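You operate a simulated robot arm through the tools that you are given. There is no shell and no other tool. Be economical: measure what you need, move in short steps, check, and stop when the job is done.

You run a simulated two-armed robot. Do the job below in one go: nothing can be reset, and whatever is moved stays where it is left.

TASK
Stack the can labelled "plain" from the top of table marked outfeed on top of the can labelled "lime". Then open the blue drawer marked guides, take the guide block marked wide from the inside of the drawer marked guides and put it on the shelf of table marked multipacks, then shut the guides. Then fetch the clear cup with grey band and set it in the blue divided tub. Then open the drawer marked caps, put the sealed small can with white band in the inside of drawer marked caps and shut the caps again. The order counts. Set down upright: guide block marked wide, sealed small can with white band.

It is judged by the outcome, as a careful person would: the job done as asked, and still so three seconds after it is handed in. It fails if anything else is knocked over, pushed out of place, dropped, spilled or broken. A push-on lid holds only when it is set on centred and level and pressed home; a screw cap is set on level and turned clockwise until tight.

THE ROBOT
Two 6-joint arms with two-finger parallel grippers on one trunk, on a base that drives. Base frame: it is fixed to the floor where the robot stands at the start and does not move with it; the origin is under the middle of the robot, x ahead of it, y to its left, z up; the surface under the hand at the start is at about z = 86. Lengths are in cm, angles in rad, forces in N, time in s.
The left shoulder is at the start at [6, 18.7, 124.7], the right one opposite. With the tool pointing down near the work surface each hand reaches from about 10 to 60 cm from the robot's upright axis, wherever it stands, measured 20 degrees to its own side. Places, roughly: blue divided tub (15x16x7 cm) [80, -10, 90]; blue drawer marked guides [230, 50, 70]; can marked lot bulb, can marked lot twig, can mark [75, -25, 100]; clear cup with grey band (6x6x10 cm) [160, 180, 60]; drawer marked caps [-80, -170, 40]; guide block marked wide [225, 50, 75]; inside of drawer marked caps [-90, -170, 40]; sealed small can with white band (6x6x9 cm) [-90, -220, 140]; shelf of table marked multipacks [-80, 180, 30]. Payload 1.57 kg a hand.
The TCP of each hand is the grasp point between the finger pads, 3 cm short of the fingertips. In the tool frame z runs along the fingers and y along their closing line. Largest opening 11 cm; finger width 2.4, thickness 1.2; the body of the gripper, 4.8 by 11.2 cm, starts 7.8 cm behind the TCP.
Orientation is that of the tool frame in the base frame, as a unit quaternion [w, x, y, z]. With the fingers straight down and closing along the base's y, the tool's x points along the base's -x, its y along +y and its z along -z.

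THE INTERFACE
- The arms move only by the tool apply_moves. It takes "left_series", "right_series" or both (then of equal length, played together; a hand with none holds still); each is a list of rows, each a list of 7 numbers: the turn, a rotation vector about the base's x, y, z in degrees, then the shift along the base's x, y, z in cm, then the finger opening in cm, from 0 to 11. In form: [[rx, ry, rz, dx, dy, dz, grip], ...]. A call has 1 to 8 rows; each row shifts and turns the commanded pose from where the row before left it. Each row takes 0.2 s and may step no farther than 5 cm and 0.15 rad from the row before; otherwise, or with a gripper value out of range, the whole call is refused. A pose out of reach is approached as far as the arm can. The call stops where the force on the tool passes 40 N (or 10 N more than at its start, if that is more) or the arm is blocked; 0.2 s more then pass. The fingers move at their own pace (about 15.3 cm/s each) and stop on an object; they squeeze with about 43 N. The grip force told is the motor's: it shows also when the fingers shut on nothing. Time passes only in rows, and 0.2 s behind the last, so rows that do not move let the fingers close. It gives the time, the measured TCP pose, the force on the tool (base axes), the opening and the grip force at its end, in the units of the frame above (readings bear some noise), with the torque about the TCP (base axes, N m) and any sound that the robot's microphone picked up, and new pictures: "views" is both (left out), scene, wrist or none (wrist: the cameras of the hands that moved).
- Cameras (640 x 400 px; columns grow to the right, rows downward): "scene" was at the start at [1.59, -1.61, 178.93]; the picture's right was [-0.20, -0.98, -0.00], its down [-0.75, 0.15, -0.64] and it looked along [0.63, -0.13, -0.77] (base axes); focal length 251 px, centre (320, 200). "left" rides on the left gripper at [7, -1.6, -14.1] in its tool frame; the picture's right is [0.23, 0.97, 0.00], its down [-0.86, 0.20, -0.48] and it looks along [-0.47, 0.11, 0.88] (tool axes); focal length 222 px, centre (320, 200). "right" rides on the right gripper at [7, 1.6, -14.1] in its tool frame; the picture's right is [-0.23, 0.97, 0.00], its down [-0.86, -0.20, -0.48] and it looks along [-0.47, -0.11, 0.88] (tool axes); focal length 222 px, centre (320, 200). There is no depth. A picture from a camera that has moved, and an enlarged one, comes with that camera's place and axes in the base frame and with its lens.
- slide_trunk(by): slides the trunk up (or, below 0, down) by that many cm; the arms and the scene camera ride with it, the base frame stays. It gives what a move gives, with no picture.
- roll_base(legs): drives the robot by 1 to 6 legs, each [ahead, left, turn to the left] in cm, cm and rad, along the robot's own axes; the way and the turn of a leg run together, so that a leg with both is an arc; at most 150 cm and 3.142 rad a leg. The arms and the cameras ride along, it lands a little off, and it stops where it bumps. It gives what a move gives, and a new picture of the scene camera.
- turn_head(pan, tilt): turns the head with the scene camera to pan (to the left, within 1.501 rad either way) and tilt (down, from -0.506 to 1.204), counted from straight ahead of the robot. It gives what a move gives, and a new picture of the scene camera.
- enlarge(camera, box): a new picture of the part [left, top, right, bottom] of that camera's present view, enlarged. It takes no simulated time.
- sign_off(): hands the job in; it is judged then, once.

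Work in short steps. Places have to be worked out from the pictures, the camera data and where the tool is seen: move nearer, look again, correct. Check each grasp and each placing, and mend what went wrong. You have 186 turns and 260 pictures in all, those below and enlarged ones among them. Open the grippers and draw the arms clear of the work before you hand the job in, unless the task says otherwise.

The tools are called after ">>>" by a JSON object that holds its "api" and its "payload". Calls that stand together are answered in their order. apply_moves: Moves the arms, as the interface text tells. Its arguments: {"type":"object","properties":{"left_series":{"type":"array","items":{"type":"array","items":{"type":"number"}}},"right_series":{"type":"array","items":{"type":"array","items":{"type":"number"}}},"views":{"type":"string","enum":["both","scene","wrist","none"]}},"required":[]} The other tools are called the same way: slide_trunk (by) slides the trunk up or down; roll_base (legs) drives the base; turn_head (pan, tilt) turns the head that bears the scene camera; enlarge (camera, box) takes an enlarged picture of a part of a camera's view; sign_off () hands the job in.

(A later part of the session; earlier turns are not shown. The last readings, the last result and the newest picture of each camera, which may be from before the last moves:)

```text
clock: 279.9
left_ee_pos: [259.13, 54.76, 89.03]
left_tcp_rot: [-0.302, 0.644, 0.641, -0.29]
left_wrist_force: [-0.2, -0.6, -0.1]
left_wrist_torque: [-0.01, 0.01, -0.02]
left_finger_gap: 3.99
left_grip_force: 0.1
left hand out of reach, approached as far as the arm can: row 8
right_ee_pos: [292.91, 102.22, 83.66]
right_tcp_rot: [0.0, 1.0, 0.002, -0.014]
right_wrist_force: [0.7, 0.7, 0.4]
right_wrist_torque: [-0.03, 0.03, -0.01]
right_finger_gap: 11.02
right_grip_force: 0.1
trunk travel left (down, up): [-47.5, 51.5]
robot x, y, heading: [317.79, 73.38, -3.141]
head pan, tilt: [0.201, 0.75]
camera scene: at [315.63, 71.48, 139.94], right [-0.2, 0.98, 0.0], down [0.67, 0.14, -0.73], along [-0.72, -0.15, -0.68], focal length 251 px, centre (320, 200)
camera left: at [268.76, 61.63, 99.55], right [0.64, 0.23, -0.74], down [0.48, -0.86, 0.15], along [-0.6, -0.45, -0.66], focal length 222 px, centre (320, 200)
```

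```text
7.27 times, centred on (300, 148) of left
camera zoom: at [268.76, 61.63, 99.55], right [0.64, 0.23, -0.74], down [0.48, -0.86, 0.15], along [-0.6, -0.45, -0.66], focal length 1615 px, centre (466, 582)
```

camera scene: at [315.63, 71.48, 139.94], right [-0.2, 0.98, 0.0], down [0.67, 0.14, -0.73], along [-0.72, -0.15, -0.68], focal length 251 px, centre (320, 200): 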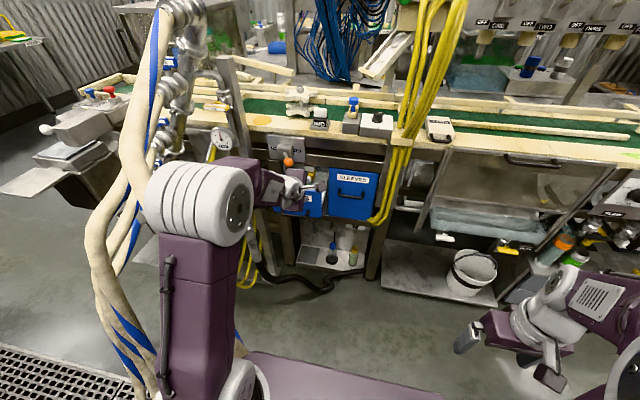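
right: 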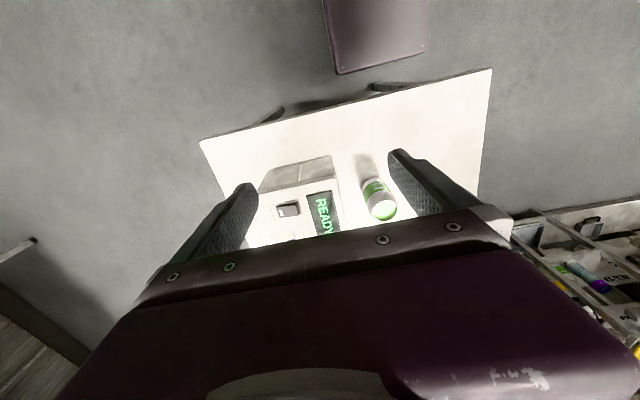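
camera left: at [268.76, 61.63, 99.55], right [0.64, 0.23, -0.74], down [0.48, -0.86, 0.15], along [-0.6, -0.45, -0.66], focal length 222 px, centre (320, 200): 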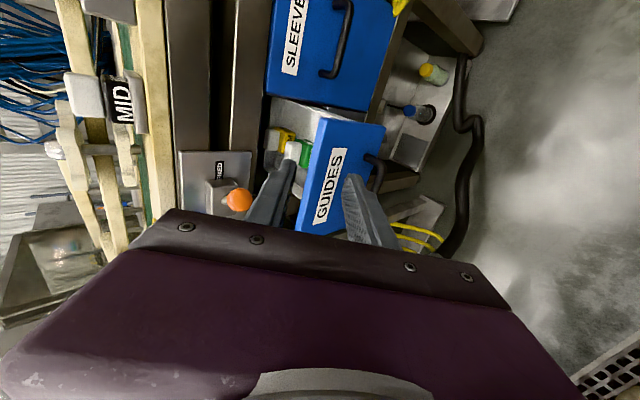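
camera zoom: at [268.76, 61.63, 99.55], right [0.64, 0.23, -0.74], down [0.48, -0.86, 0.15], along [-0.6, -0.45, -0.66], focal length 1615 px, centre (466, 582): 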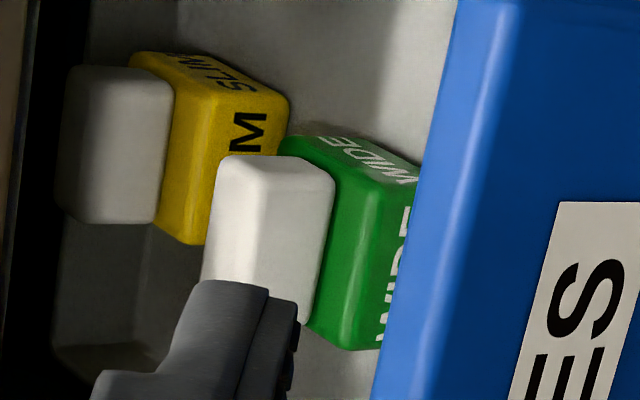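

Green block is WIDE (green body, white grip on top). I raise the hand for a clearer look down into the drawer.

>>> {"api": "apply_moves", "payload": {"left_series": [[0, 0, 0, -3, -2.5, 3, 4], [0, 0, 0, -3, -2, 3, 4], [0, 0, 0, -3, -2, 3, 4]], "views": "none"}}

>>> {"api": "enlarge", "payload": {"camera": "left", "box": [240, 60, 440, 220]}}

>>> {"api": "enlarge", "payload": {"camera": "scene", "box": [240, 140, 360, 220]}}

```text
clock: 280.6
left_ee_pos: [249.69, 48.83, 97.86]
left_tcp_rot: [-0.316, 0.629, 0.653, -0.281]
left_wrist_force: [-0.1, -5.7, -1.6]
left_wrist_torque: [0.18, 0.2, -0.41]
left_finger_gap: 4.01
left_grip_force: 0.1
left hand out of reach, approached as far as the arm can: row 1, 2
right_ee_pos: [292.79, 102.17, 83.61]
right_tcp_rot: [-0.001, 1.0, 0.002, -0.013]
right_wrist_force: [-0.4, 0.7, -0.1]
right_wrist_torque: [0.0, -0.04, 0.0]
right_finger_gap: 11.01
right_grip_force: 0.1
trunk travel left (down, up): [-47.5, 51.5]
robot x, y, heading: [317.92, 73.31, -3.139]
head pan, tilt: [0.201, 0.75]
```

```text
2.50 times, centred on (340, 140) of left
camera zoom: at [259.37, 55.28, 108.56], right [0.62, 0.28, -0.73], down [0.5, -0.86, 0.1], along [-0.6, -0.43, -0.67], focal length 555 px, centre (270, 350)
```

zoom: 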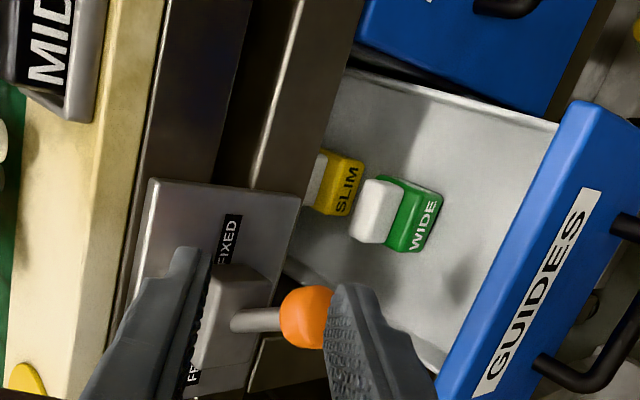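

```text
5.00 times, centred on (300, 180) of scene
camera zoom: at [315.38, 71.33, 139.93], right [-0.2, 0.98, 0.0], down [0.67, 0.14, -0.73], along [-0.72, -0.15, -0.68], focal length 1257 px, centre (420, 300)
```

zoom: 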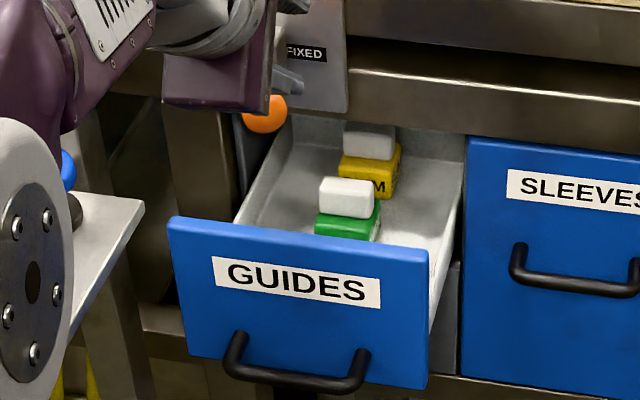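

The block sits partly under the frame (x≈233), so I must open further. I'll turn the hand vertical and grip the drawer front's top edge to pull more.

>>> {"api": "apply_moves", "payload": {"left_series": [[0, -7.14, 0, 0, 0.8, 0, 5], [0, -7.14, 0, 0, 0.8, 0, 5], [0, -7.14, 0, 0, 0.8, 0, 5], [0, -7.14, 0, 0, 0.8, 0, 5], [0, -7.14, 0, 0, 0.8, 0, 5], [0, -7.14, 0, 0, 0.8, 0, 5], [0, -7.14, 0, 0, 0, 0, 5]], "views": "both"}}

```text
clock: 282.2
left_ee_pos: [262.35, 53.33, 92.29]
left_tcp_rot: [0.0, 0.706, 0.708, 0.005]
left_wrist_force: [0.3, -0.8, 1.1]
left_wrist_torque: [0.0, 0.0, 0.02]
left_finger_gap: 5.0
left_grip_force: 0.0
left hand out of reach, approached as far as the arm can: row 3, 4, 5, 6, 7
right_ee_pos: [292.71, 102.14, 83.65]
right_tcp_rot: [0.0, 1.0, 0.001, -0.014]
right_wrist_force: [0.3, 0.0, 0.5]
right_wrist_torque: [0.01, 0.0, -0.01]
right_finger_gap: 10.99
right_grip_force: 0.2
trunk travel left (down, up): [-47.5, 51.5]
robot x, y, heading: [317.65, 72.96, -3.139]
head pan, tilt: [0.201, 0.75]
camera scene: at [315.58, 71.4, 139.95], right [-0.2, 0.98, 0.0], down [0.67, 0.14, -0.73], along [-0.72, -0.15, -0.68], focal length 251 px, centre (320, 200)
camera left: at [260.69, 60.23, 106.56], right [0.97, 0.23, 0.01], down [0.2, -0.86, 0.47], along [0.12, -0.46, -0.88], focal length 222 px, centre (320, 200)
```

scene: 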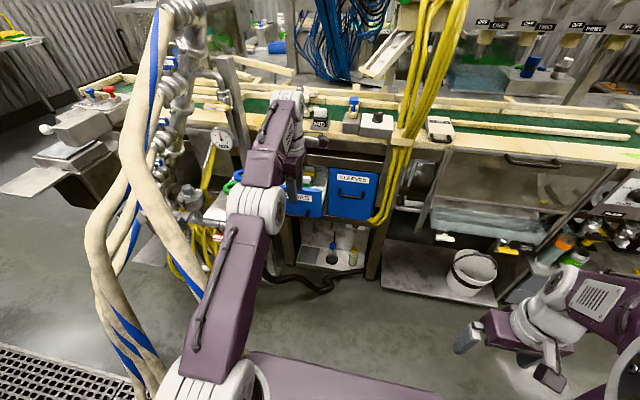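
left: 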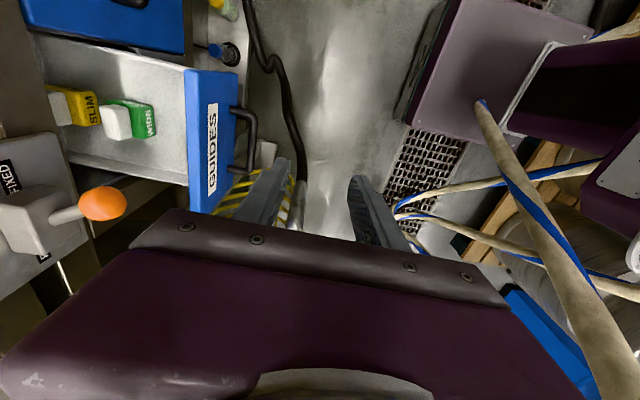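

Robot is too far/low for a vertical hand there. Raise the trunk 30 cm and move forward 9 cm.

>>> {"api": "slide_trunk", "payload": {"by": 30}}

>>> {"api": "roll_base", "payload": {"legs": [[9, 0, 0]]}}

>>> {"api": "enlarge", "payload": {"camera": "left", "box": [0, 0, 640, 400]}}

```text
clock: 285.2
left_ee_pos: [262.42, 53.33, 122.34]
left_tcp_rot: [0.0, 0.706, 0.708, 0.005]
left_wrist_force: [-0.3, -1.0, 0.1]
left_wrist_torque: [0.02, -0.01, 0.02]
left_finger_gap: 5.0
left_grip_force: 0.0
right_ee_pos: [292.84, 102.19, 113.48]
right_tcp_rot: [-0.001, 1.0, 0.002, -0.014]
right_wrist_force: [1.2, 0.3, -0.7]
right_wrist_torque: [-0.01, 0.0, 0.04]
right_finger_gap: 11.01
right_grip_force: 0.0
trunk travel left (down, up): [-77.5, 21.5]
robot x, y, heading: [317.72, 73.16, -3.142]
head pan, tilt: [0.201, 0.75]
```

```text
clock: 286.4
left_ee_pos: [253.6, 53.25, 122.46]
left_tcp_rot: [-0.002, 0.706, 0.709, 0.003]
left_wrist_force: [0.2, -0.1, 0.0]
left_wrist_torque: [0.0, 0.01, -0.03]
left_finger_gap: 5.0
left_grip_force: 0.0
right_ee_pos: [284.03, 102.24, 113.76]
right_tcp_rot: [0.0, 1.0, 0.002, -0.016]
right_wrist_force: [0.0, 0.2, -0.3]
right_wrist_torque: [-0.01, 0.02, -0.01]
right_finger_gap: 11.01
right_grip_force: 0.1
trunk travel left (down, up): [-77.5, 21.5]
robot x, y, heading: [308.88, 73.1, -3.143]
head pan, tilt: [0.201, 0.75]
camera scene: at [306.93, 71.4, 169.95], right [-0.2, 0.98, 0.0], down [0.67, 0.14, -0.73], along [-0.72, -0.15, -0.68], focal length 251 px, centre (320, 200)
```

scene: 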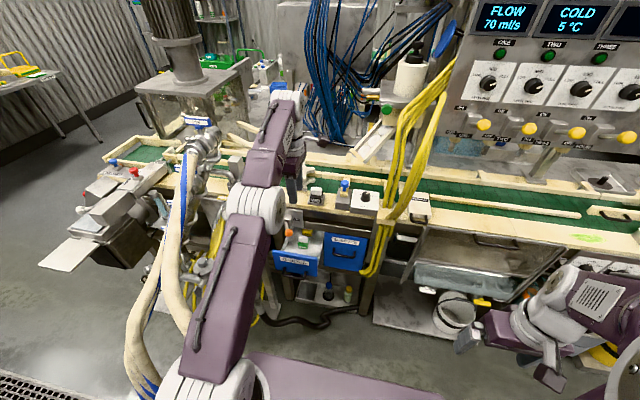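

```text
1.00 times, centred on (320, 200) of left (not enlarged: the box is as wide or as high as the picture)
camera zoom: at [251.97, 60.18, 136.71], right [0.97, 0.23, 0.0], down [0.2, -0.86, 0.47], along [0.11, -0.46, -0.88], focal length 222 px, centre (320, 200)
```

zoom: 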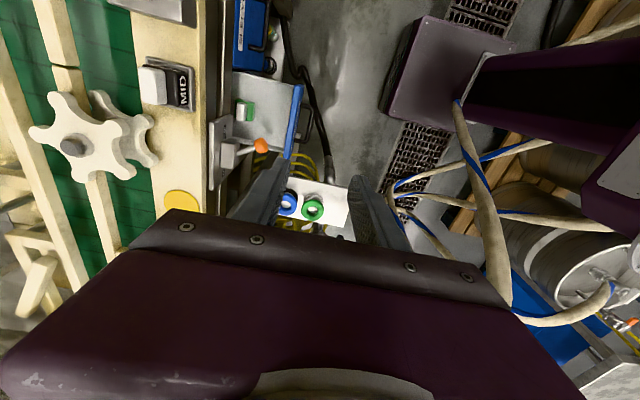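

Front panel top edge is at x≈248. Move over it at y≈53 and descend to just above.

>>> {"api": "apply_moves", "payload": {"left_series": [[0, 0, 0, -3, 0, -3, 5], [0, 0, 0, -2.6, 0, -4, 5], [0, 0, 0, 0, 0, -5, 5], [0, 0, 0, 0, 0, -5, 5], [0, 0, 0, 0, 0, -5, 5], [0, 0, 0, 0, 0, -5, 5], [0, 0, 0, 0, 0, -5, 5], [0, 0, 0, 0, 0, -3, 5]], "views": "wrist"}}

```text
clock: 288.1
left_ee_pos: [250.95, 53.42, 86.11]
left_tcp_rot: [0.0, 0.705, 0.709, 0.004]
left_wrist_force: [1.0, -1.2, 0.6]
left_wrist_torque: [-0.01, -0.02, 0.04]
left_finger_gap: 5.02
left_grip_force: 0.0
left hand out of reach, approached as far as the arm can: row 1, 2
right_ee_pos: [283.71, 102.13, 113.63]
right_tcp_rot: [0.0, 1.0, 0.002, -0.014]
right_wrist_force: [-0.4, 0.2, -0.2]
right_wrist_torque: [0.0, 0.01, 0.02]
right_finger_gap: 11.0
right_grip_force: 0.1
trunk travel left (down, up): [-77.5, 21.5]
robot x, y, heading: [308.76, 73.14, -3.14]
head pan, tilt: [0.201, 0.75]
camera left: at [249.27, 60.31, 100.46], right [0.97, 0.23, 0.01], down [0.2, -0.86, 0.47], along [0.11, -0.46, -0.88], focal length 222 px, centre (320, 200)
```

left: 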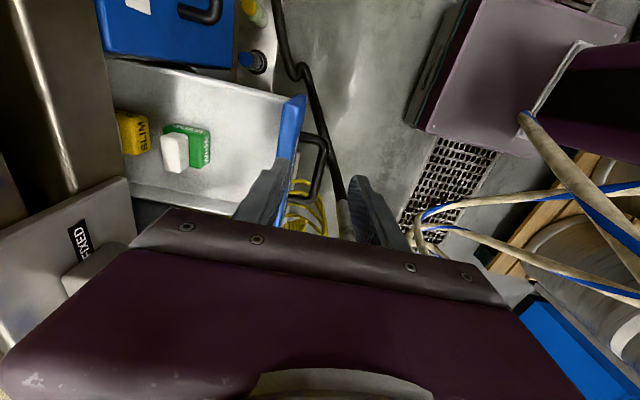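

Shift -2.8 in x and lower onto the panel edge, then close.

>>> {"api": "apply_moves", "payload": {"left_series": [[0, 0, 0, -2.8, 0, 0, 5.5], [0, 0, 0, 0, 0, -3.5, 5.5], [0, 0, 0, 0, 0, -3, 5.5], [0, 0, 0, 0, 0, 0, 0.5], [0, 0, 0, 0, 0, 0, 0.5]], "views": "wrist"}}

```text
clock: 289.4
left_ee_pos: [252.19, 53.36, 82.6]
left_tcp_rot: [-0.003, 0.705, 0.709, 0.0]
left_wrist_force: [0.1, -3.5, 28.9]
left_wrist_torque: [-0.43, 0.22, 0.03]
left_finger_gap: 0.45
left_grip_force: 0.1
left hand out of reach, approached as far as the arm can: row 1, 2, 3
right_ee_pos: [284.14, 102.25, 113.67]
right_tcp_rot: [0.0, 1.0, 0.002, -0.015]
right_wrist_force: [0.4, 0.3, -0.2]
right_wrist_torque: [0.03, 0.0, -0.02]
right_finger_gap: 11.02
right_grip_force: 0.1
trunk travel left (down, up): [-77.5, 21.5]
robot x, y, heading: [308.41, 72.66, -3.135]
head pan, tilt: [0.201, 0.75]
camera left: at [250.62, 60.4, 96.78], right [0.97, 0.23, 0.0], down [0.21, -0.86, 0.47], along [0.11, -0.46, -0.88], focal length 222 px, centre (320, 200)
```

left: 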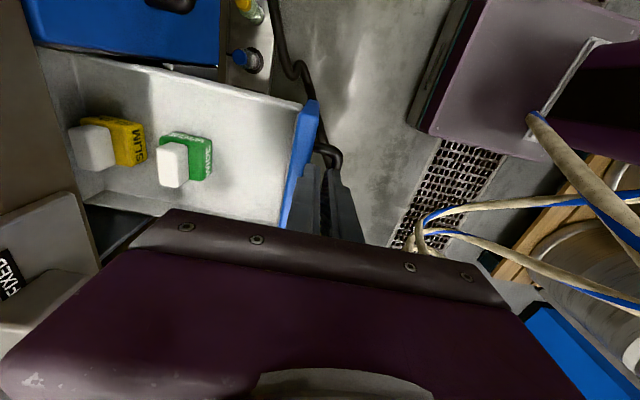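

Out of reach in x; fingers pressed on the handle. Lift, open and drive 7 cm closer.

>>> {"api": "apply_moves", "payload": {"left_series": [[0, 0, 0, 0, 0, 3, 0.5], [0, 0, 0, 0, 0, 3, 5.5], [0, 0, 0, 0, 0, 0, 5.5]], "views": "none"}}

>>> {"api": "roll_base", "payload": {"legs": [[7, 0, 0]]}}

>>> {"api": "enlarge", "payload": {"camera": "left", "box": [160, 50, 480, 250]}}

```text
clock: 290.1
left_ee_pos: [250.51, 53.25, 87.69]
left_tcp_rot: [0.001, 0.705, 0.709, 0.005]
left_wrist_force: [-0.3, 0.0, -0.2]
left_wrist_torque: [0.05, -0.01, 0.0]
left_finger_gap: 5.51
left_grip_force: 0.1
left hand out of reach, approached as far as the arm can: row 1, 2
right_ee_pos: [283.74, 102.13, 113.62]
right_tcp_rot: [0.0, 1.0, 0.001, -0.013]
right_wrist_force: [-0.4, 0.9, 0.6]
right_wrist_torque: [0.01, 0.0, 0.07]
right_finger_gap: 11.0
right_grip_force: 0.0
trunk travel left (down, up): [-77.5, 21.5]
robot x, y, heading: [308.28, 72.91, -3.137]
head pan, tilt: [0.201, 0.75]
```

```text
clock: 291.2
left_ee_pos: [243.66, 53.3, 87.9]
left_tcp_rot: [-0.001, 0.705, 0.709, 0.004]
left_wrist_force: [0.1, -0.1, -0.6]
left_wrist_torque: [-0.02, -0.01, -0.02]
left_finger_gap: 5.51
left_grip_force: 0.0
right_ee_pos: [277.12, 102.11, 113.72]
right_tcp_rot: [-0.001, 1.0, 0.003, -0.016]
right_wrist_force: [1.3, -0.5, 0.5]
right_wrist_torque: [-0.01, 0.04, -0.01]
right_finger_gap: 11.02
right_grip_force: 0.1
trunk travel left (down, up): [-77.5, 21.5]
robot x, y, heading: [301.77, 73.39, -3.134]
head pan, tilt: [0.201, 0.75]
camera scene: at [300.01, 71.39, 169.95], right [-0.2, 0.98, 0.0], down [0.67, 0.14, -0.73], along [-0.72, -0.15, -0.68], focal length 251 px, centre (320, 200)
```

scene: 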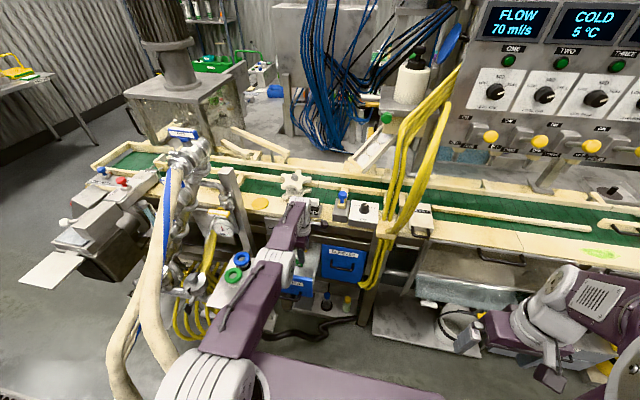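

```text
2.00 times, centred on (320, 150) of left
camera zoom: at [242.06, 60.19, 102.14], right [0.97, 0.23, 0.01], down [0.2, -0.86, 0.47], along [0.11, -0.46, -0.88], focal length 444 px, centre (320, 300)
```

zoom: 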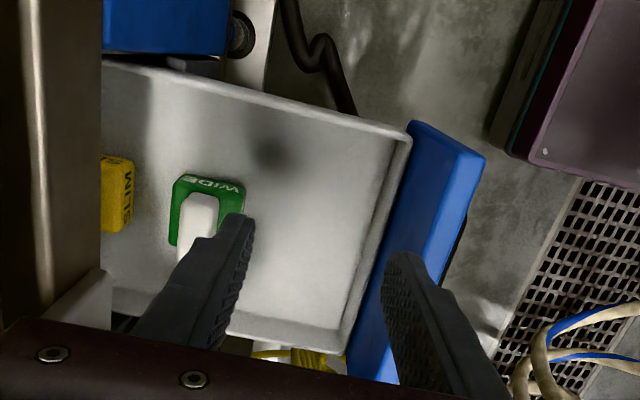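

Now panel top edge at x≈248.8 is within easy reach. Position above it, lower, close and pull.

>>> {"api": "apply_moves", "payload": {"left_series": [[0, 0, 0, 2.6, 0, 0, 7], [0, 0, 0, 2.5, 0, 0, 7], [0, 0, 0, 0, 0, -4, 7], [0, 0, 0, 0, 0, -4, 7], [0, 0, 0, 0, 0, 0, 0.5], [0, 0, 0, 0, 0, 0, 0.5], [0, 0, 0, 0, 0, 0, 0.5]], "views": "wrist"}}

```text
clock: 292.8
left_ee_pos: [246.15, 53.26, 79.44]
left_tcp_rot: [0.0, 0.706, 0.709, 0.006]
left_wrist_force: [-0.1, 0.1, 0.5]
left_wrist_torque: [0.0, -0.03, 0.03]
left_finger_gap: 0.5
left_grip_force: 0.1
left hand out of reach, approached as far as the arm can: row 1, 2, 3, 4
right_ee_pos: [276.84, 102.09, 113.58]
right_tcp_rot: [-0.001, 1.0, 0.003, -0.014]
right_wrist_force: [0.1, 0.8, 0.5]
right_wrist_torque: [0.01, 0.05, 0.01]
right_finger_gap: 10.98
right_grip_force: 0.1
trunk travel left (down, up): [-77.5, 21.5]
robot x, y, heading: [301.79, 73.07, -3.137]
head pan, tilt: [0.201, 0.75]
camera left: at [244.36, 60.15, 93.62], right [0.97, 0.23, 0.01], down [0.2, -0.86, 0.47], along [0.12, -0.46, -0.88], focal length 222 px, centre (320, 200)
```

left: 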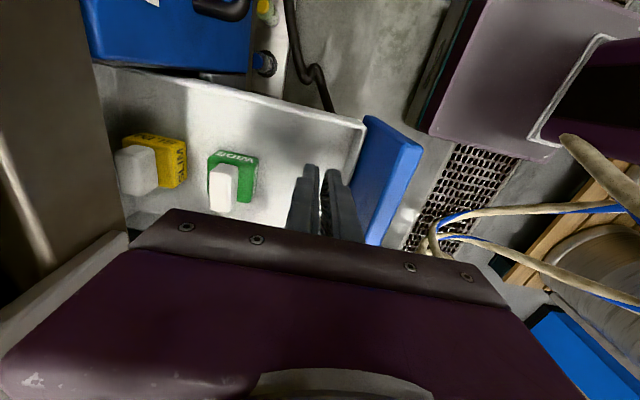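

Fingers are inside the drawer right behind the front panel. I'll use them as a hook and back the base 9 cm to open further.

>>> {"api": "roll_base", "payload": {"legs": [[-9, 0, 0]]}}

>>> {"api": "enlarge", "payload": {"camera": "left", "box": [80, 40, 480, 290]}}

```text
clock: 293.9
left_ee_pos: [254.79, 53.27, 79.32]
left_tcp_rot: [0.001, 0.705, 0.709, 0.005]
left_wrist_force: [-0.8, -0.3, -0.1]
left_wrist_torque: [0.01, 0.02, 0.01]
left_finger_gap: 0.51
left_grip_force: 0.1
right_ee_pos: [285.53, 102.11, 113.58]
right_tcp_rot: [0.0, 1.0, 0.001, -0.013]
right_wrist_force: [-1.4, -0.3, 0.7]
right_wrist_torque: [0.01, -0.01, 0.03]
right_finger_gap: 11.01
right_grip_force: 0.1
trunk travel left (down, up): [-77.5, 21.5]
robot x, y, heading: [310.58, 73.35, -3.139]
head pan, tilt: [0.201, 0.75]
camera scene: at [308.24, 71.37, 169.94], right [-0.2, 0.98, 0.0], down [0.67, 0.14, -0.73], along [-0.72, -0.15, -0.68], focal length 251 px, centre (320, 200)
```

scene: 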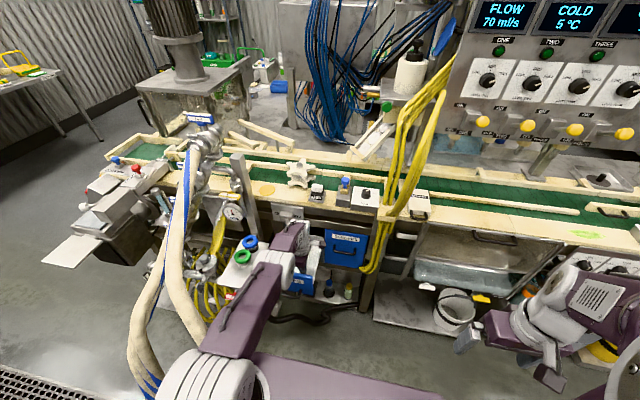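

```text
1.60 times, centred on (280, 165) of left
camera zoom: at [253.1, 60.21, 93.51], right [0.97, 0.23, 0.01], down [0.2, -0.86, 0.47], along [0.12, -0.46, -0.88], focal length 355 px, centre (384, 256)
```

zoom: 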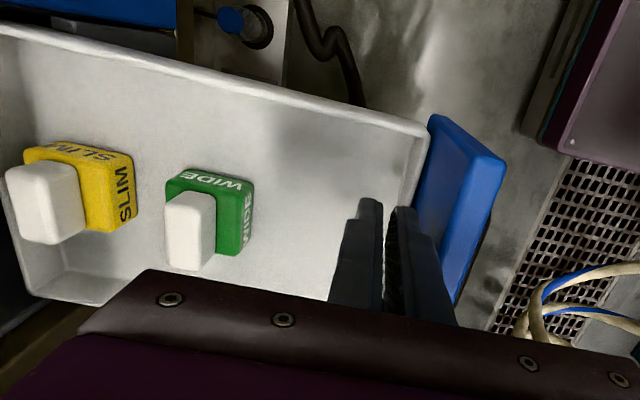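

Drawer now ~24 cm open; WIDE's white grip is near (245,50). Lift the hand, then roll forward to bring it over the block.

>>> {"api": "apply_moves", "payload": {"left_series": [[0, 0, 0, 0, 0, 4, 0.5], [0, 0, 0, 0, 0, 4, 6], [0, 0, 0, 0, -1.5, 2, 7]], "views": "none"}}

>>> {"api": "roll_base", "payload": {"legs": [[8.5, 0, 0]]}}

>>> {"api": "enlarge", "payload": {"camera": "left", "box": [80, 40, 480, 290]}}

```text
clock: 294.7
left_ee_pos: [255.04, 51.69, 89.41]
left_tcp_rot: [-0.001, 0.705, 0.709, 0.003]
left_wrist_force: [-1.2, 0.3, -0.4]
left_wrist_torque: [-0.03, 0.02, -0.02]
left_finger_gap: 7.01
left_grip_force: 0.1
right_ee_pos: [285.82, 101.97, 113.65]
right_tcp_rot: [0.0, 1.0, 0.001, -0.015]
right_wrist_force: [-0.3, 0.2, -0.7]
right_wrist_torque: [0.02, 0.0, 0.05]
right_finger_gap: 11.0
right_grip_force: 0.1
trunk travel left (down, up): [-77.5, 21.5]
robot x, y, heading: [310.69, 72.73, -3.141]
head pan, tilt: [0.201, 0.75]
```

```text
clock: 295.8
left_ee_pos: [246.55, 51.67, 89.4]
left_tcp_rot: [-0.001, 0.706, 0.708, 0.003]
left_wrist_force: [0.3, 0.4, -0.4]
left_wrist_torque: [0.0, -0.02, -0.02]
left_finger_gap: 7.01
left_grip_force: 0.0
right_ee_pos: [277.53, 102.07, 113.63]
right_tcp_rot: [0.0, 1.0, 0.002, -0.015]
right_wrist_force: [-1.6, 0.2, -0.6]
right_wrist_torque: [0.0, 0.0, 0.01]
right_finger_gap: 11.0
right_grip_force: 0.2
trunk travel left (down, up): [-77.5, 21.5]
robot x, y, heading: [301.98, 72.94, -3.142]
head pan, tilt: [0.201, 0.75]
camera scene: at [300.35, 71.38, 169.95], right [-0.2, 0.98, 0.0], down [0.67, 0.14, -0.73], along [-0.72, -0.15, -0.68], focal length 251 px, centre (320, 200)
```

scene: 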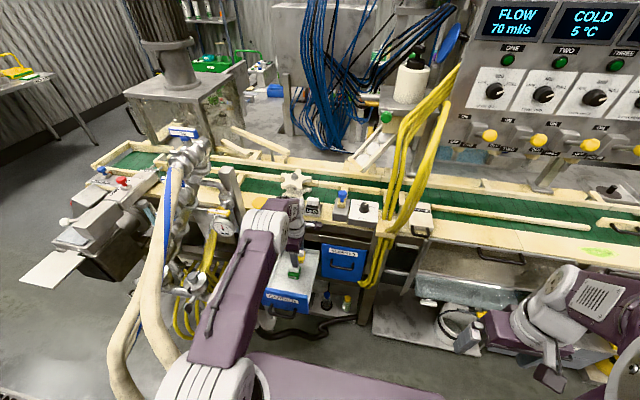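

```text
1.60 times, centred on (280, 165) of left
camera zoom: at [244.93, 58.72, 103.68], right [0.97, 0.23, 0.01], down [0.2, -0.86, 0.47], along [0.11, -0.46, -0.88], focal length 355 px, centre (384, 256)
```

zoom: 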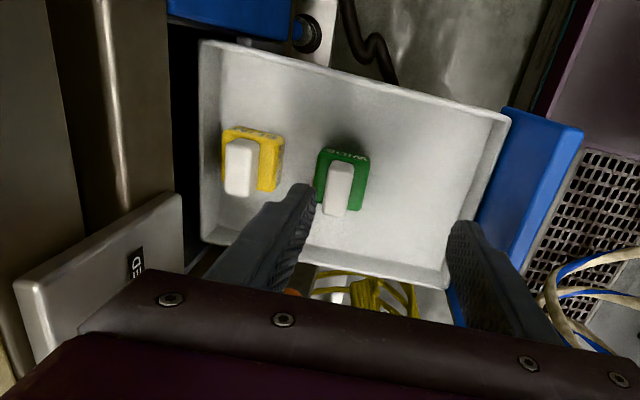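

The block's white grip top is around (243.6,47.5,73); the orange lever ball is close on the south, so I tilt the hand 15° north-leaning and come in above it.

>>> {"api": "apply_moves", "payload": {"left_series": [[-7.5, 0, 0, -1, -0.6, -2, 7], [-7.5, 0, 0, -1, -0.6, -2, 7], [0, 0, 0, -0.8, -0.6, -2, 7]], "views": "wrist"}}

>>> {"api": "enlarge", "payload": {"camera": "left", "box": [160, 70, 400, 240]}}

>>> {"api": "enlarge", "payload": {"camera": "scene", "box": [240, 200, 360, 320]}}

```text
clock: 296.6
left_ee_pos: [245.02, 50.38, 84.6]
left_tcp_rot: [0.093, 0.7, 0.702, -0.088]
left_wrist_force: [-0.1, -0.1, -0.2]
left_wrist_torque: [0.0, 0.02, -0.04]
left_finger_gap: 7.02
left_grip_force: 0.0
left hand out of reach, approached as far as the arm can: row 3
right_ee_pos: [277.24, 102.07, 113.65]
right_tcp_rot: [-0.001, 1.0, 0.002, -0.013]
right_wrist_force: [-0.3, -1.2, -0.1]
right_wrist_torque: [0.01, 0.0, 0.03]
right_finger_gap: 10.99
right_grip_force: 0.1
trunk travel left (down, up): [-77.5, 21.5]
robot x, y, heading: [301.87, 73.24, -3.14]
head pan, tilt: [0.201, 0.75]
camera left: at [243.19, 60.69, 96.48], right [0.97, 0.23, -0.05], down [0.2, -0.7, 0.68], along [0.12, -0.67, -0.73], focal length 222 px, centre (320, 200)
```

left: 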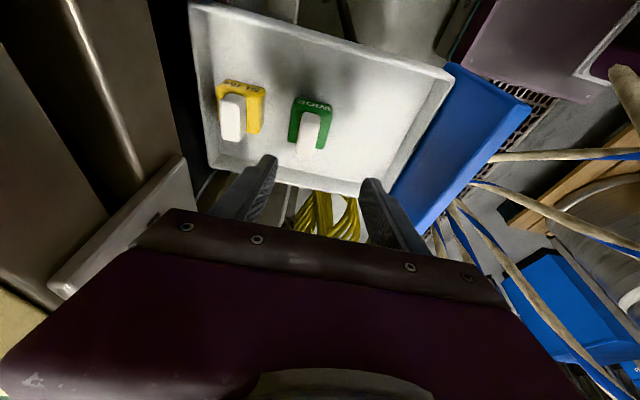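

```text
2.35 times, centred on (280, 155) of left
camera zoom: at [243.19, 60.69, 96.48], right [0.97, 0.23, -0.05], down [0.2, -0.7, 0.68], along [0.12, -0.67, -0.73], focal length 523 px, centre (414, 306)
```

zoom: 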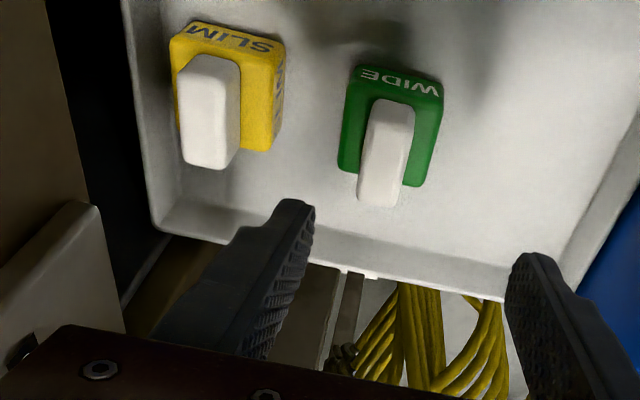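

```text
3.33 times, centred on (300, 260) of scene
camera zoom: at [299.93, 71.31, 169.94], right [-0.2, 0.98, 0.0], down [0.67, 0.14, -0.73], along [-0.72, -0.15, -0.68], focal length 838 px, centre (387, 0)
```

zoom: 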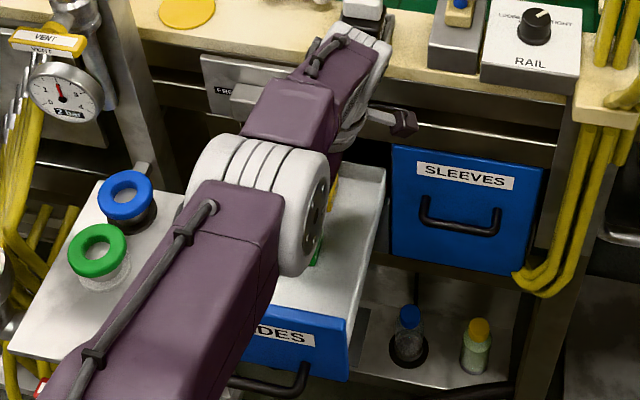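

Reach is marginal; roll 5 cm closer then set the hand over the grip.

>>> {"api": "roll_base", "payload": {"legs": [[5, 0, 0]]}}

>>> {"api": "apply_moves", "payload": {"left_series": [[0, 0, 0, 1.75, -0.5, 0, 7], [0, 0, 0, 1.75, -0.5, -1.5, 7], [0, 0, 0, 0, -0.3, -2, 7]], "views": "wrist"}}

```text
clock: 297.5
left_ee_pos: [240.43, 50.38, 84.92]
left_tcp_rot: [0.09, 0.699, 0.703, -0.089]
left_wrist_force: [0.6, 0.2, 0.2]
left_wrist_torque: [-0.04, 0.07, -0.03]
left_finger_gap: 6.99
left_grip_force: 0.1
right_ee_pos: [272.93, 102.19, 113.73]
right_tcp_rot: [0.0, 1.0, 0.001, -0.017]
right_wrist_force: [0.0, 0.5, 1.2]
right_wrist_torque: [-0.01, 0.04, 0.0]
right_finger_gap: 11.0
right_grip_force: 0.0
trunk travel left (down, up): [-77.5, 21.5]
robot x, y, heading: [297.12, 73.36, -3.14]
head pan, tilt: [0.201, 0.75]
camera scene: at [295.93, 71.38, 169.96], right [-0.2, 0.98, 0.0], down [0.66, 0.14, -0.73], along [-0.72, -0.15, -0.68], focal length 251 px, centre (320, 200)
```

scene: 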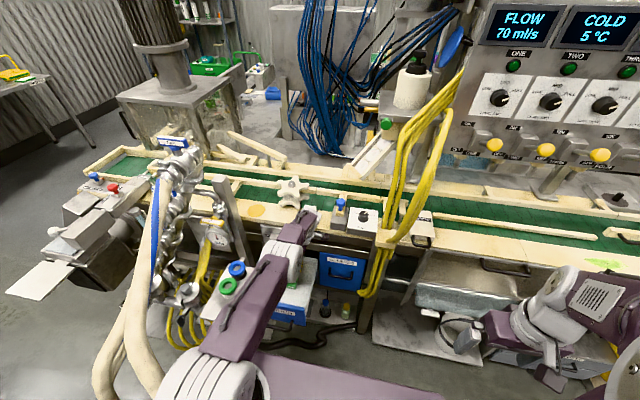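

```text
clock: 298.3
left_ee_pos: [243.35, 49.04, 80.95]
left_tcp_rot: [0.092, 0.7, 0.703, -0.088]
left_wrist_force: [-0.3, -0.4, -0.6]
left_wrist_torque: [0.03, 0.0, 0.0]
left_finger_gap: 7.01
left_grip_force: 0.1
right_ee_pos: [272.13, 102.18, 113.55]
right_tcp_rot: [0.0, 1.0, 0.002, -0.014]
right_wrist_force: [0.3, -0.7, -0.5]
right_wrist_torque: [0.01, -0.03, 0.01]
right_finger_gap: 11.0
right_grip_force: 0.1
trunk travel left (down, up): [-77.5, 21.5]
robot x, y, heading: [296.92, 73.03, -3.138]
head pan, tilt: [0.201, 0.75]
camera left: at [241.64, 59.38, 92.95], right [0.97, 0.23, -0.05], down [0.2, -0.71, 0.68], along [0.12, -0.67, -0.73], focal length 222 px, centre (320, 200)
```

left: 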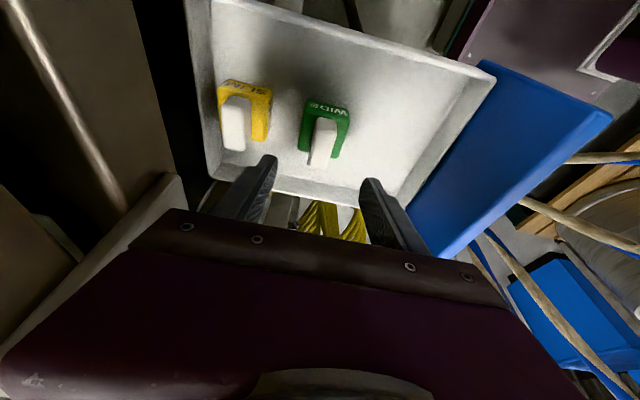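

Well aligned with the grip (top ≈ (243.4,48.4,75.8)). Descend to TCP z≈75 and close.

>>> {"api": "apply_moves", "payload": {"left_series": [[0, 0, 0, 0, -0.3, -2, 6], [0, 0, 0, 0, -0.3, -2, 6], [0, 0, 0, 0, -0.1, -1, 6], [0, 0, 0, 0, 0, -0.8, 6]], "views": "wrist"}}

>>> {"api": "enlarge", "payload": {"camera": "left", "box": [200, 80, 440, 240]}}

```text
clock: 299.3
left_ee_pos: [243.9, 48.48, 75.41]
left_tcp_rot: [0.092, 0.7, 0.703, -0.088]
left_wrist_force: [0.0, -0.6, -0.2]
left_wrist_torque: [-0.01, 0.01, 0.03]
left_finger_gap: 6.01
left_grip_force: 0.0
left hand out of reach, approached as far as the arm can: row 4
right_ee_pos: [272.39, 102.07, 113.62]
right_tcp_rot: [-0.001, 1.0, 0.002, -0.014]
right_wrist_force: [-0.9, -0.3, -0.2]
right_wrist_torque: [-0.01, -0.02, 0.01]
right_finger_gap: 11.0
right_grip_force: 0.1
trunk travel left (down, up): [-77.5, 21.5]
robot x, y, heading: [297.07, 72.89, -3.141]
head pan, tilt: [0.201, 0.75]
camera left: at [242.13, 58.82, 87.36], right [0.97, 0.23, -0.05], down [0.2, -0.71, 0.68], along [0.12, -0.67, -0.73], focal length 222 px, centre (320, 200)
```

left: 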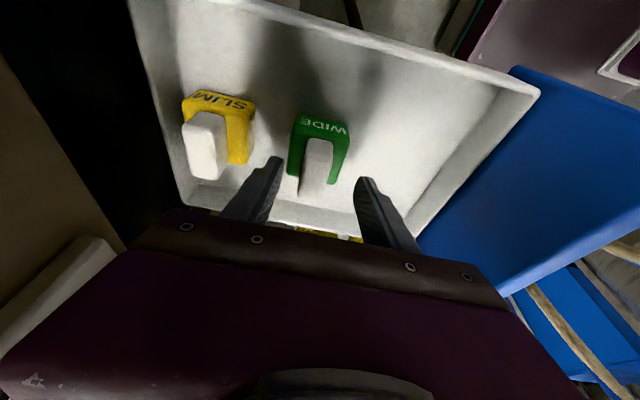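

```text
2.50 times, centred on (320, 160) of left
camera zoom: at [242.13, 58.82, 87.36], right [0.97, 0.23, -0.05], down [0.2, -0.71, 0.68], along [0.12, -0.67, -0.73], focal length 555 px, centre (320, 300)
```

zoom: 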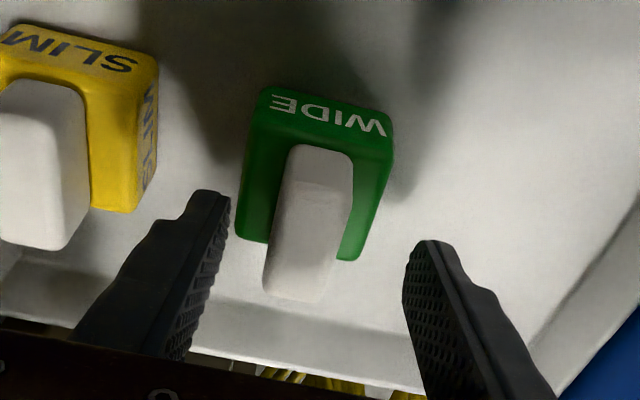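

Fingers straddle the grip (TCP level with its top, tips 3 cm down). Close and lift slightly.

>>> {"api": "apply_moves", "payload": {"left_series": [[0, 0, 0, 0, 0, 0, 3.5], [0, 0, 0, 0, 0, 0, 1], [0, 0, 0, 0, 0, 0, 1], [0, 0, 0, 0, 0, 0, 1], [0, 0, 0, 0, 0, 2, 1]], "views": "wrist"}}

```text
clock: 300.5
left_ee_pos: [243.85, 48.62, 77.42]
left_tcp_rot: [0.091, 0.7, 0.703, -0.088]
left_wrist_force: [-0.3, 1.7, -1.5]
left_wrist_torque: [-0.07, -0.06, -0.01]
left_finger_gap: 2.12
left_grip_force: 34.1
right_ee_pos: [272.48, 102.23, 113.55]
right_tcp_rot: [0.0, 1.0, 0.001, -0.014]
right_wrist_force: [-0.1, 0.1, -0.2]
right_wrist_torque: [0.01, 0.02, -0.04]
right_finger_gap: 11.01
right_grip_force: 0.0
trunk travel left (down, up): [-77.5, 21.5]
robot x, y, heading: [297.37, 73.33, -3.137]
head pan, tilt: [0.201, 0.75]
camera left: at [242.16, 58.87, 89.43], right [0.97, 0.23, -0.05], down [0.2, -0.71, 0.68], along [0.12, -0.67, -0.73], focal length 222 px, centre (320, 200)
```

left: 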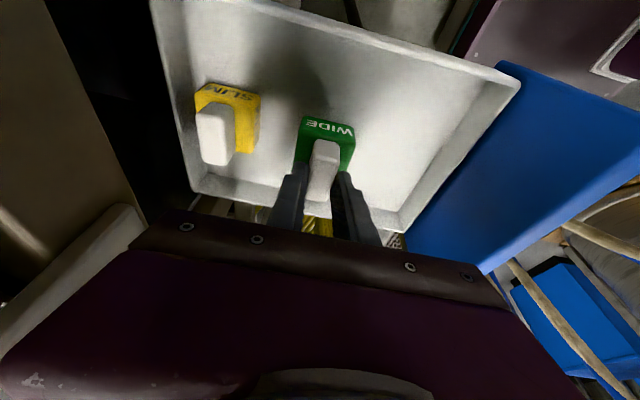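

Held (2.12 cm). Lift clear by raising the trunk 20 cm.

>>> {"api": "slide_trunk", "payload": {"by": 20}}

>>> {"api": "enlarge", "payload": {"camera": "left", "box": [160, 60, 480, 260]}}

```text
clock: 302.6
left_ee_pos: [243.94, 48.42, 97.47]
left_tcp_rot: [0.092, 0.7, 0.703, -0.087]
left_wrist_force: [0.4, 0.0, -1.3]
left_wrist_torque: [0.01, 0.01, -0.03]
left_finger_gap: 2.11
left_grip_force: 34.5
right_ee_pos: [272.4, 102.04, 133.55]
right_tcp_rot: [0.0, 1.0, 0.002, -0.014]
right_wrist_force: [-0.9, 0.5, 0.5]
right_wrist_torque: [-0.01, -0.01, -0.04]
right_finger_gap: 11.0
right_grip_force: 0.1
trunk travel left (down, up): [-97.5, 1.5]
robot x, y, heading: [297.37, 72.93, -3.139]
head pan, tilt: [0.201, 0.75]
```

```text
2.00 times, centred on (320, 160) of left
camera zoom: at [242.15, 58.8, 109.42], right [0.97, 0.23, -0.05], down [0.2, -0.71, 0.68], along [0.12, -0.67, -0.73], focal length 444 px, centre (320, 280)
```

zoom: 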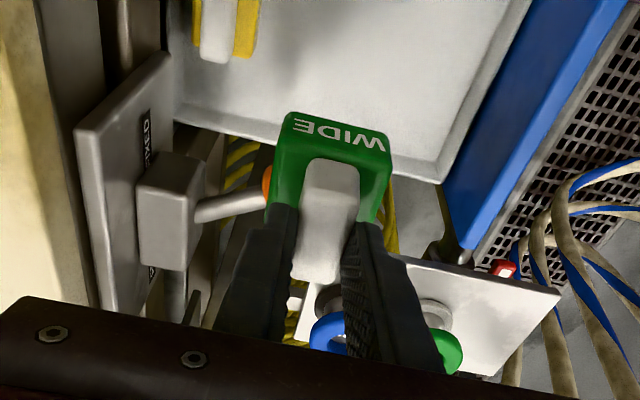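

Secure. Back off from the line, then sidestep north with heading unchanged.

>>> {"api": "roll_base", "payload": {"legs": [[-16, 0, 0], [0, -100, 0]]}}

>>> {"api": "slide_trunk", "payload": {"by": -40}}

>>> {"api": "slide_trunk", "payload": {"by": -20}}

```text
clock: 308.8
left_ee_pos: [259.64, 148.05, 97.46]
left_tcp_rot: [0.091, 0.7, 0.702, -0.089]
left_wrist_force: [0.4, 0.0, -1.0]
left_wrist_torque: [0.01, -0.01, 0.0]
left_finger_gap: 2.09
left_grip_force: 34.5
right_ee_pos: [288.45, 201.66, 133.55]
right_tcp_rot: [-0.001, 1.0, 0.0, -0.015]
right_wrist_force: [-0.4, 0.5, 0.4]
right_wrist_torque: [0.03, -0.02, 0.0]
right_finger_gap: 11.0
right_grip_force: 0.0
trunk travel left (down, up): [-97.5, 1.5]
robot x, y, heading: [312.93, 172.59, 3.142]
head pan, tilt: [0.201, 0.75]
camera scene: at [311.07, 170.72, 189.94], right [-0.2, 0.98, 0.0], down [0.67, 0.14, -0.73], along [-0.72, -0.14, -0.68], focal length 251 px, centre (320, 200)
```

scene: 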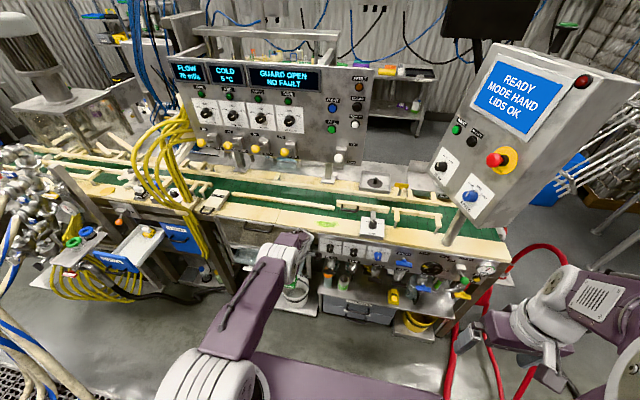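

```text
clock: 312.6
left_ee_pos: [259.76, 148.24, 57.45]
left_tcp_rot: [0.091, 0.701, 0.702, -0.088]
left_wrist_force: [0.6, -0.7, -0.6]
left_wrist_torque: [0.03, 0.05, -0.01]
left_finger_gap: 2.09
left_grip_force: 34.2
right_ee_pos: [288.46, 201.68, 93.69]
right_tcp_rot: [-0.001, 1.0, 0.0, -0.013]
right_wrist_force: [0.5, 0.1, 0.0]
right_wrist_torque: [-0.02, 0.01, 0.0]
right_finger_gap: 11.03
right_grip_force: 0.0
trunk travel left (down, up): [-57.5, 41.5]
robot x, y, heading: [313.47, 172.68, 3.141]
head pan, tilt: [0.201, 0.75]
```

```text
clock: 314.8
left_ee_pos: [259.76, 148.14, 37.5]
left_tcp_rot: [0.091, 0.701, 0.702, -0.088]
left_wrist_force: [-0.1, 0.1, -1.3]
left_wrist_torque: [0.01, -0.03, 0.03]
left_finger_gap: 2.1
left_grip_force: 34.4
right_ee_pos: [288.54, 201.7, 73.59]
right_tcp_rot: [-0.001, 1.0, 0.0, -0.014]
right_wrist_force: [-0.3, 0.0, 0.6]
right_wrist_torque: [0.03, -0.01, 0.03]
right_finger_gap: 10.99
right_grip_force: 0.1
trunk travel left (down, up): [-37.5, 61.5]
robot x, y, heading: [313.01, 172.84, 3.144]
head pan, tilt: [0.201, 0.75]
```

Head is now low enough for the chute. Continue north, then west past the line end.

>>> {"api": "roll_base", "payload": {"legs": [[0, -148.5, 0], [150, 0, 0], [140, 0, 0]]}}

>>> {"api": "turn_head", "payload": {"pan": 0.5, "tilt": 0.6}}

```text
clock: 333.4
left_ee_pos: [16.24, 301.73, 37.41]
left_tcp_rot: [0.091, 0.709, 0.693, -0.088]
left_wrist_force: [-0.9, -0.5, -1.5]
left_wrist_torque: [0.01, -0.03, -0.02]
left_finger_gap: 2.11
left_grip_force: 34.6
right_ee_pos: [47.35, 354.52, 73.41]
right_tcp_rot: [0.001, 1.0, -0.008, 0.0]
right_wrist_force: [9.0, -1.0, 3.1]
right_wrist_torque: [0.09, 1.11, 0.13]
right_finger_gap: 10.99
right_grip_force: 0.0
trunk travel left (down, up): [-37.5, 61.5]
robot x, y, heading: [70.6, 325.27, 3.116]
head pan, tilt: [0.201, 0.75]
stopped in leg 3: the force on the tool passed its limit at 184 N (the readings are from after the stop); the commanded pose is now the measured one
camera scene: at [68.31, 323.16, 129.93], right [-0.17, 0.98, 0.0], down [0.67, 0.12, -0.73], along [-0.72, -0.13, -0.68], focal length 251 px, centre (320, 200)
```

scene: 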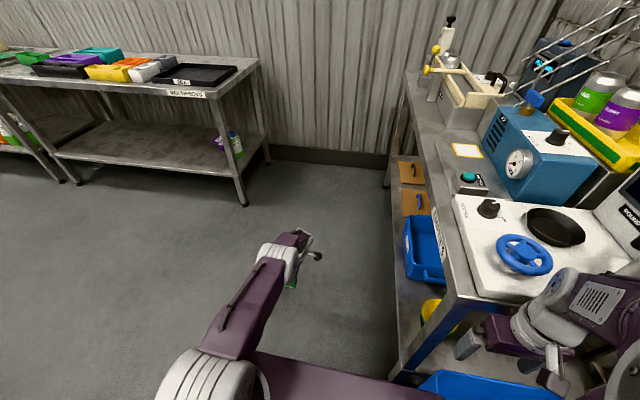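

```text
clock: 334.2
left_ee_pos: [16.34, 301.64, 37.53]
left_tcp_rot: [0.09, 0.709, 0.693, -0.089]
left_wrist_force: [0.2, 0.0, -0.4]
left_wrist_torque: [0.02, -0.01, -0.02]
left_finger_gap: 2.08
left_grip_force: 34.3
right_ee_pos: [47.29, 354.52, 73.58]
right_tcp_rot: [0.001, 1.0, -0.008, 0.0]
right_wrist_force: [12.6, -2.2, -3.4]
right_wrist_torque: [0.28, 1.16, 0.26]
right_finger_gap: 10.99
right_grip_force: 0.2
trunk travel left (down, up): [-37.5, 61.5]
robot x, y, heading: [70.12, 324.95, 3.111]
head pan, tilt: [0.499, 0.6]
camera scene: at [68.63, 320.6, 131.22], right [-0.45, 0.89, 0.0], down [0.5, 0.26, -0.83], along [-0.74, -0.38, -0.56], focal length 251 px, centre (320, 200)
```

scene: 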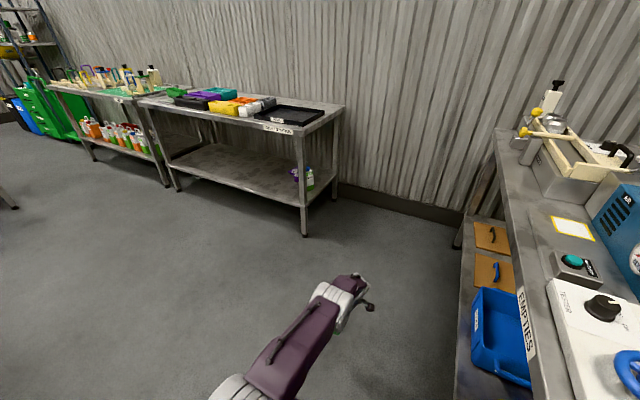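

The right gripper bumped the EMPTIES table edge; back off at once, then move south, and check the table's items.

>>> {"api": "roll_base", "payload": {"legs": [[-10, 0, 0.03], [0, 60, 0]]}}

>>> {"api": "turn_head", "payload": {"pan": -0.4, "tilt": 0.5}}

```text
clock: 338.4
left_ee_pos: [27.1, 240.41, 37.48]
left_tcp_rot: [0.092, 0.699, 0.703, -0.088]
left_wrist_force: [0.2, -0.8, -0.7]
left_wrist_torque: [0.01, -0.03, 0.01]
left_finger_gap: 2.1
left_grip_force: 34.1
right_ee_pos: [56.5, 294.16, 73.44]
right_tcp_rot: [0.001, 1.0, 0.006, -0.001]
right_wrist_force: [-0.3, 0.2, 0.6]
right_wrist_torque: [0.0, 0.0, -0.03]
right_finger_gap: 10.99
right_grip_force: 0.0
trunk travel left (down, up): [-37.5, 61.5]
robot x, y, heading: [80.47, 265.05, -3.142]
head pan, tilt: [0.499, 0.6]
camera scene: at [78.64, 260.7, 131.23], right [-0.48, 0.88, 0.0], down [0.5, 0.27, -0.82], along [-0.72, -0.4, -0.57], focal length 251 px, centre (320, 200)
```

scene: 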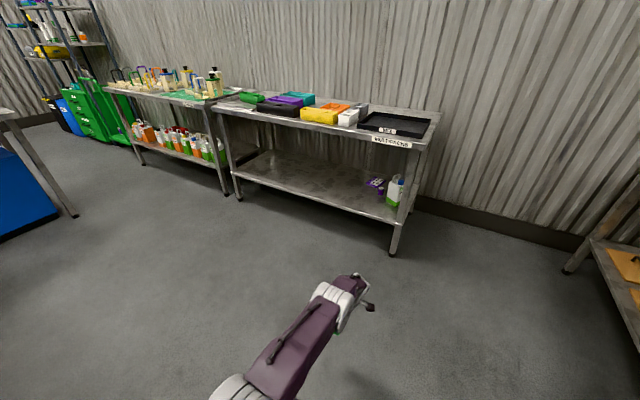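

```text
clock: 339.6
left_ee_pos: [27.04, 240.48, 37.44]
left_tcp_rot: [0.093, 0.699, 0.704, -0.087]
left_wrist_force: [0.4, 0.6, -1.6]
left_wrist_torque: [0.04, -0.01, 0.0]
left_finger_gap: 2.11
left_grip_force: 34.6
right_ee_pos: [56.56, 294.15, 73.51]
right_tcp_rot: [0.001, 1.0, 0.006, 0.0]
right_wrist_force: [0.3, 0.9, 0.5]
right_wrist_torque: [-0.01, 0.03, 0.0]
right_finger_gap: 11.02
right_grip_force: 0.0
trunk travel left (down, up): [-37.5, 61.5]
robot x, y, heading: [80.16, 265.32, -3.145]
head pan, tilt: [-0.4, 0.499]
camera scene: at [78.0, 268.52, 132.14], right [0.39, 0.92, 0.0], down [0.44, -0.18, -0.88], along [-0.81, 0.34, -0.48], focal length 251 px, centre (320, 200)
```

scene: 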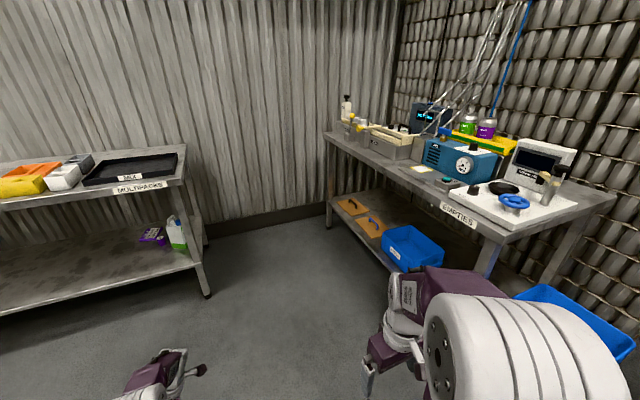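

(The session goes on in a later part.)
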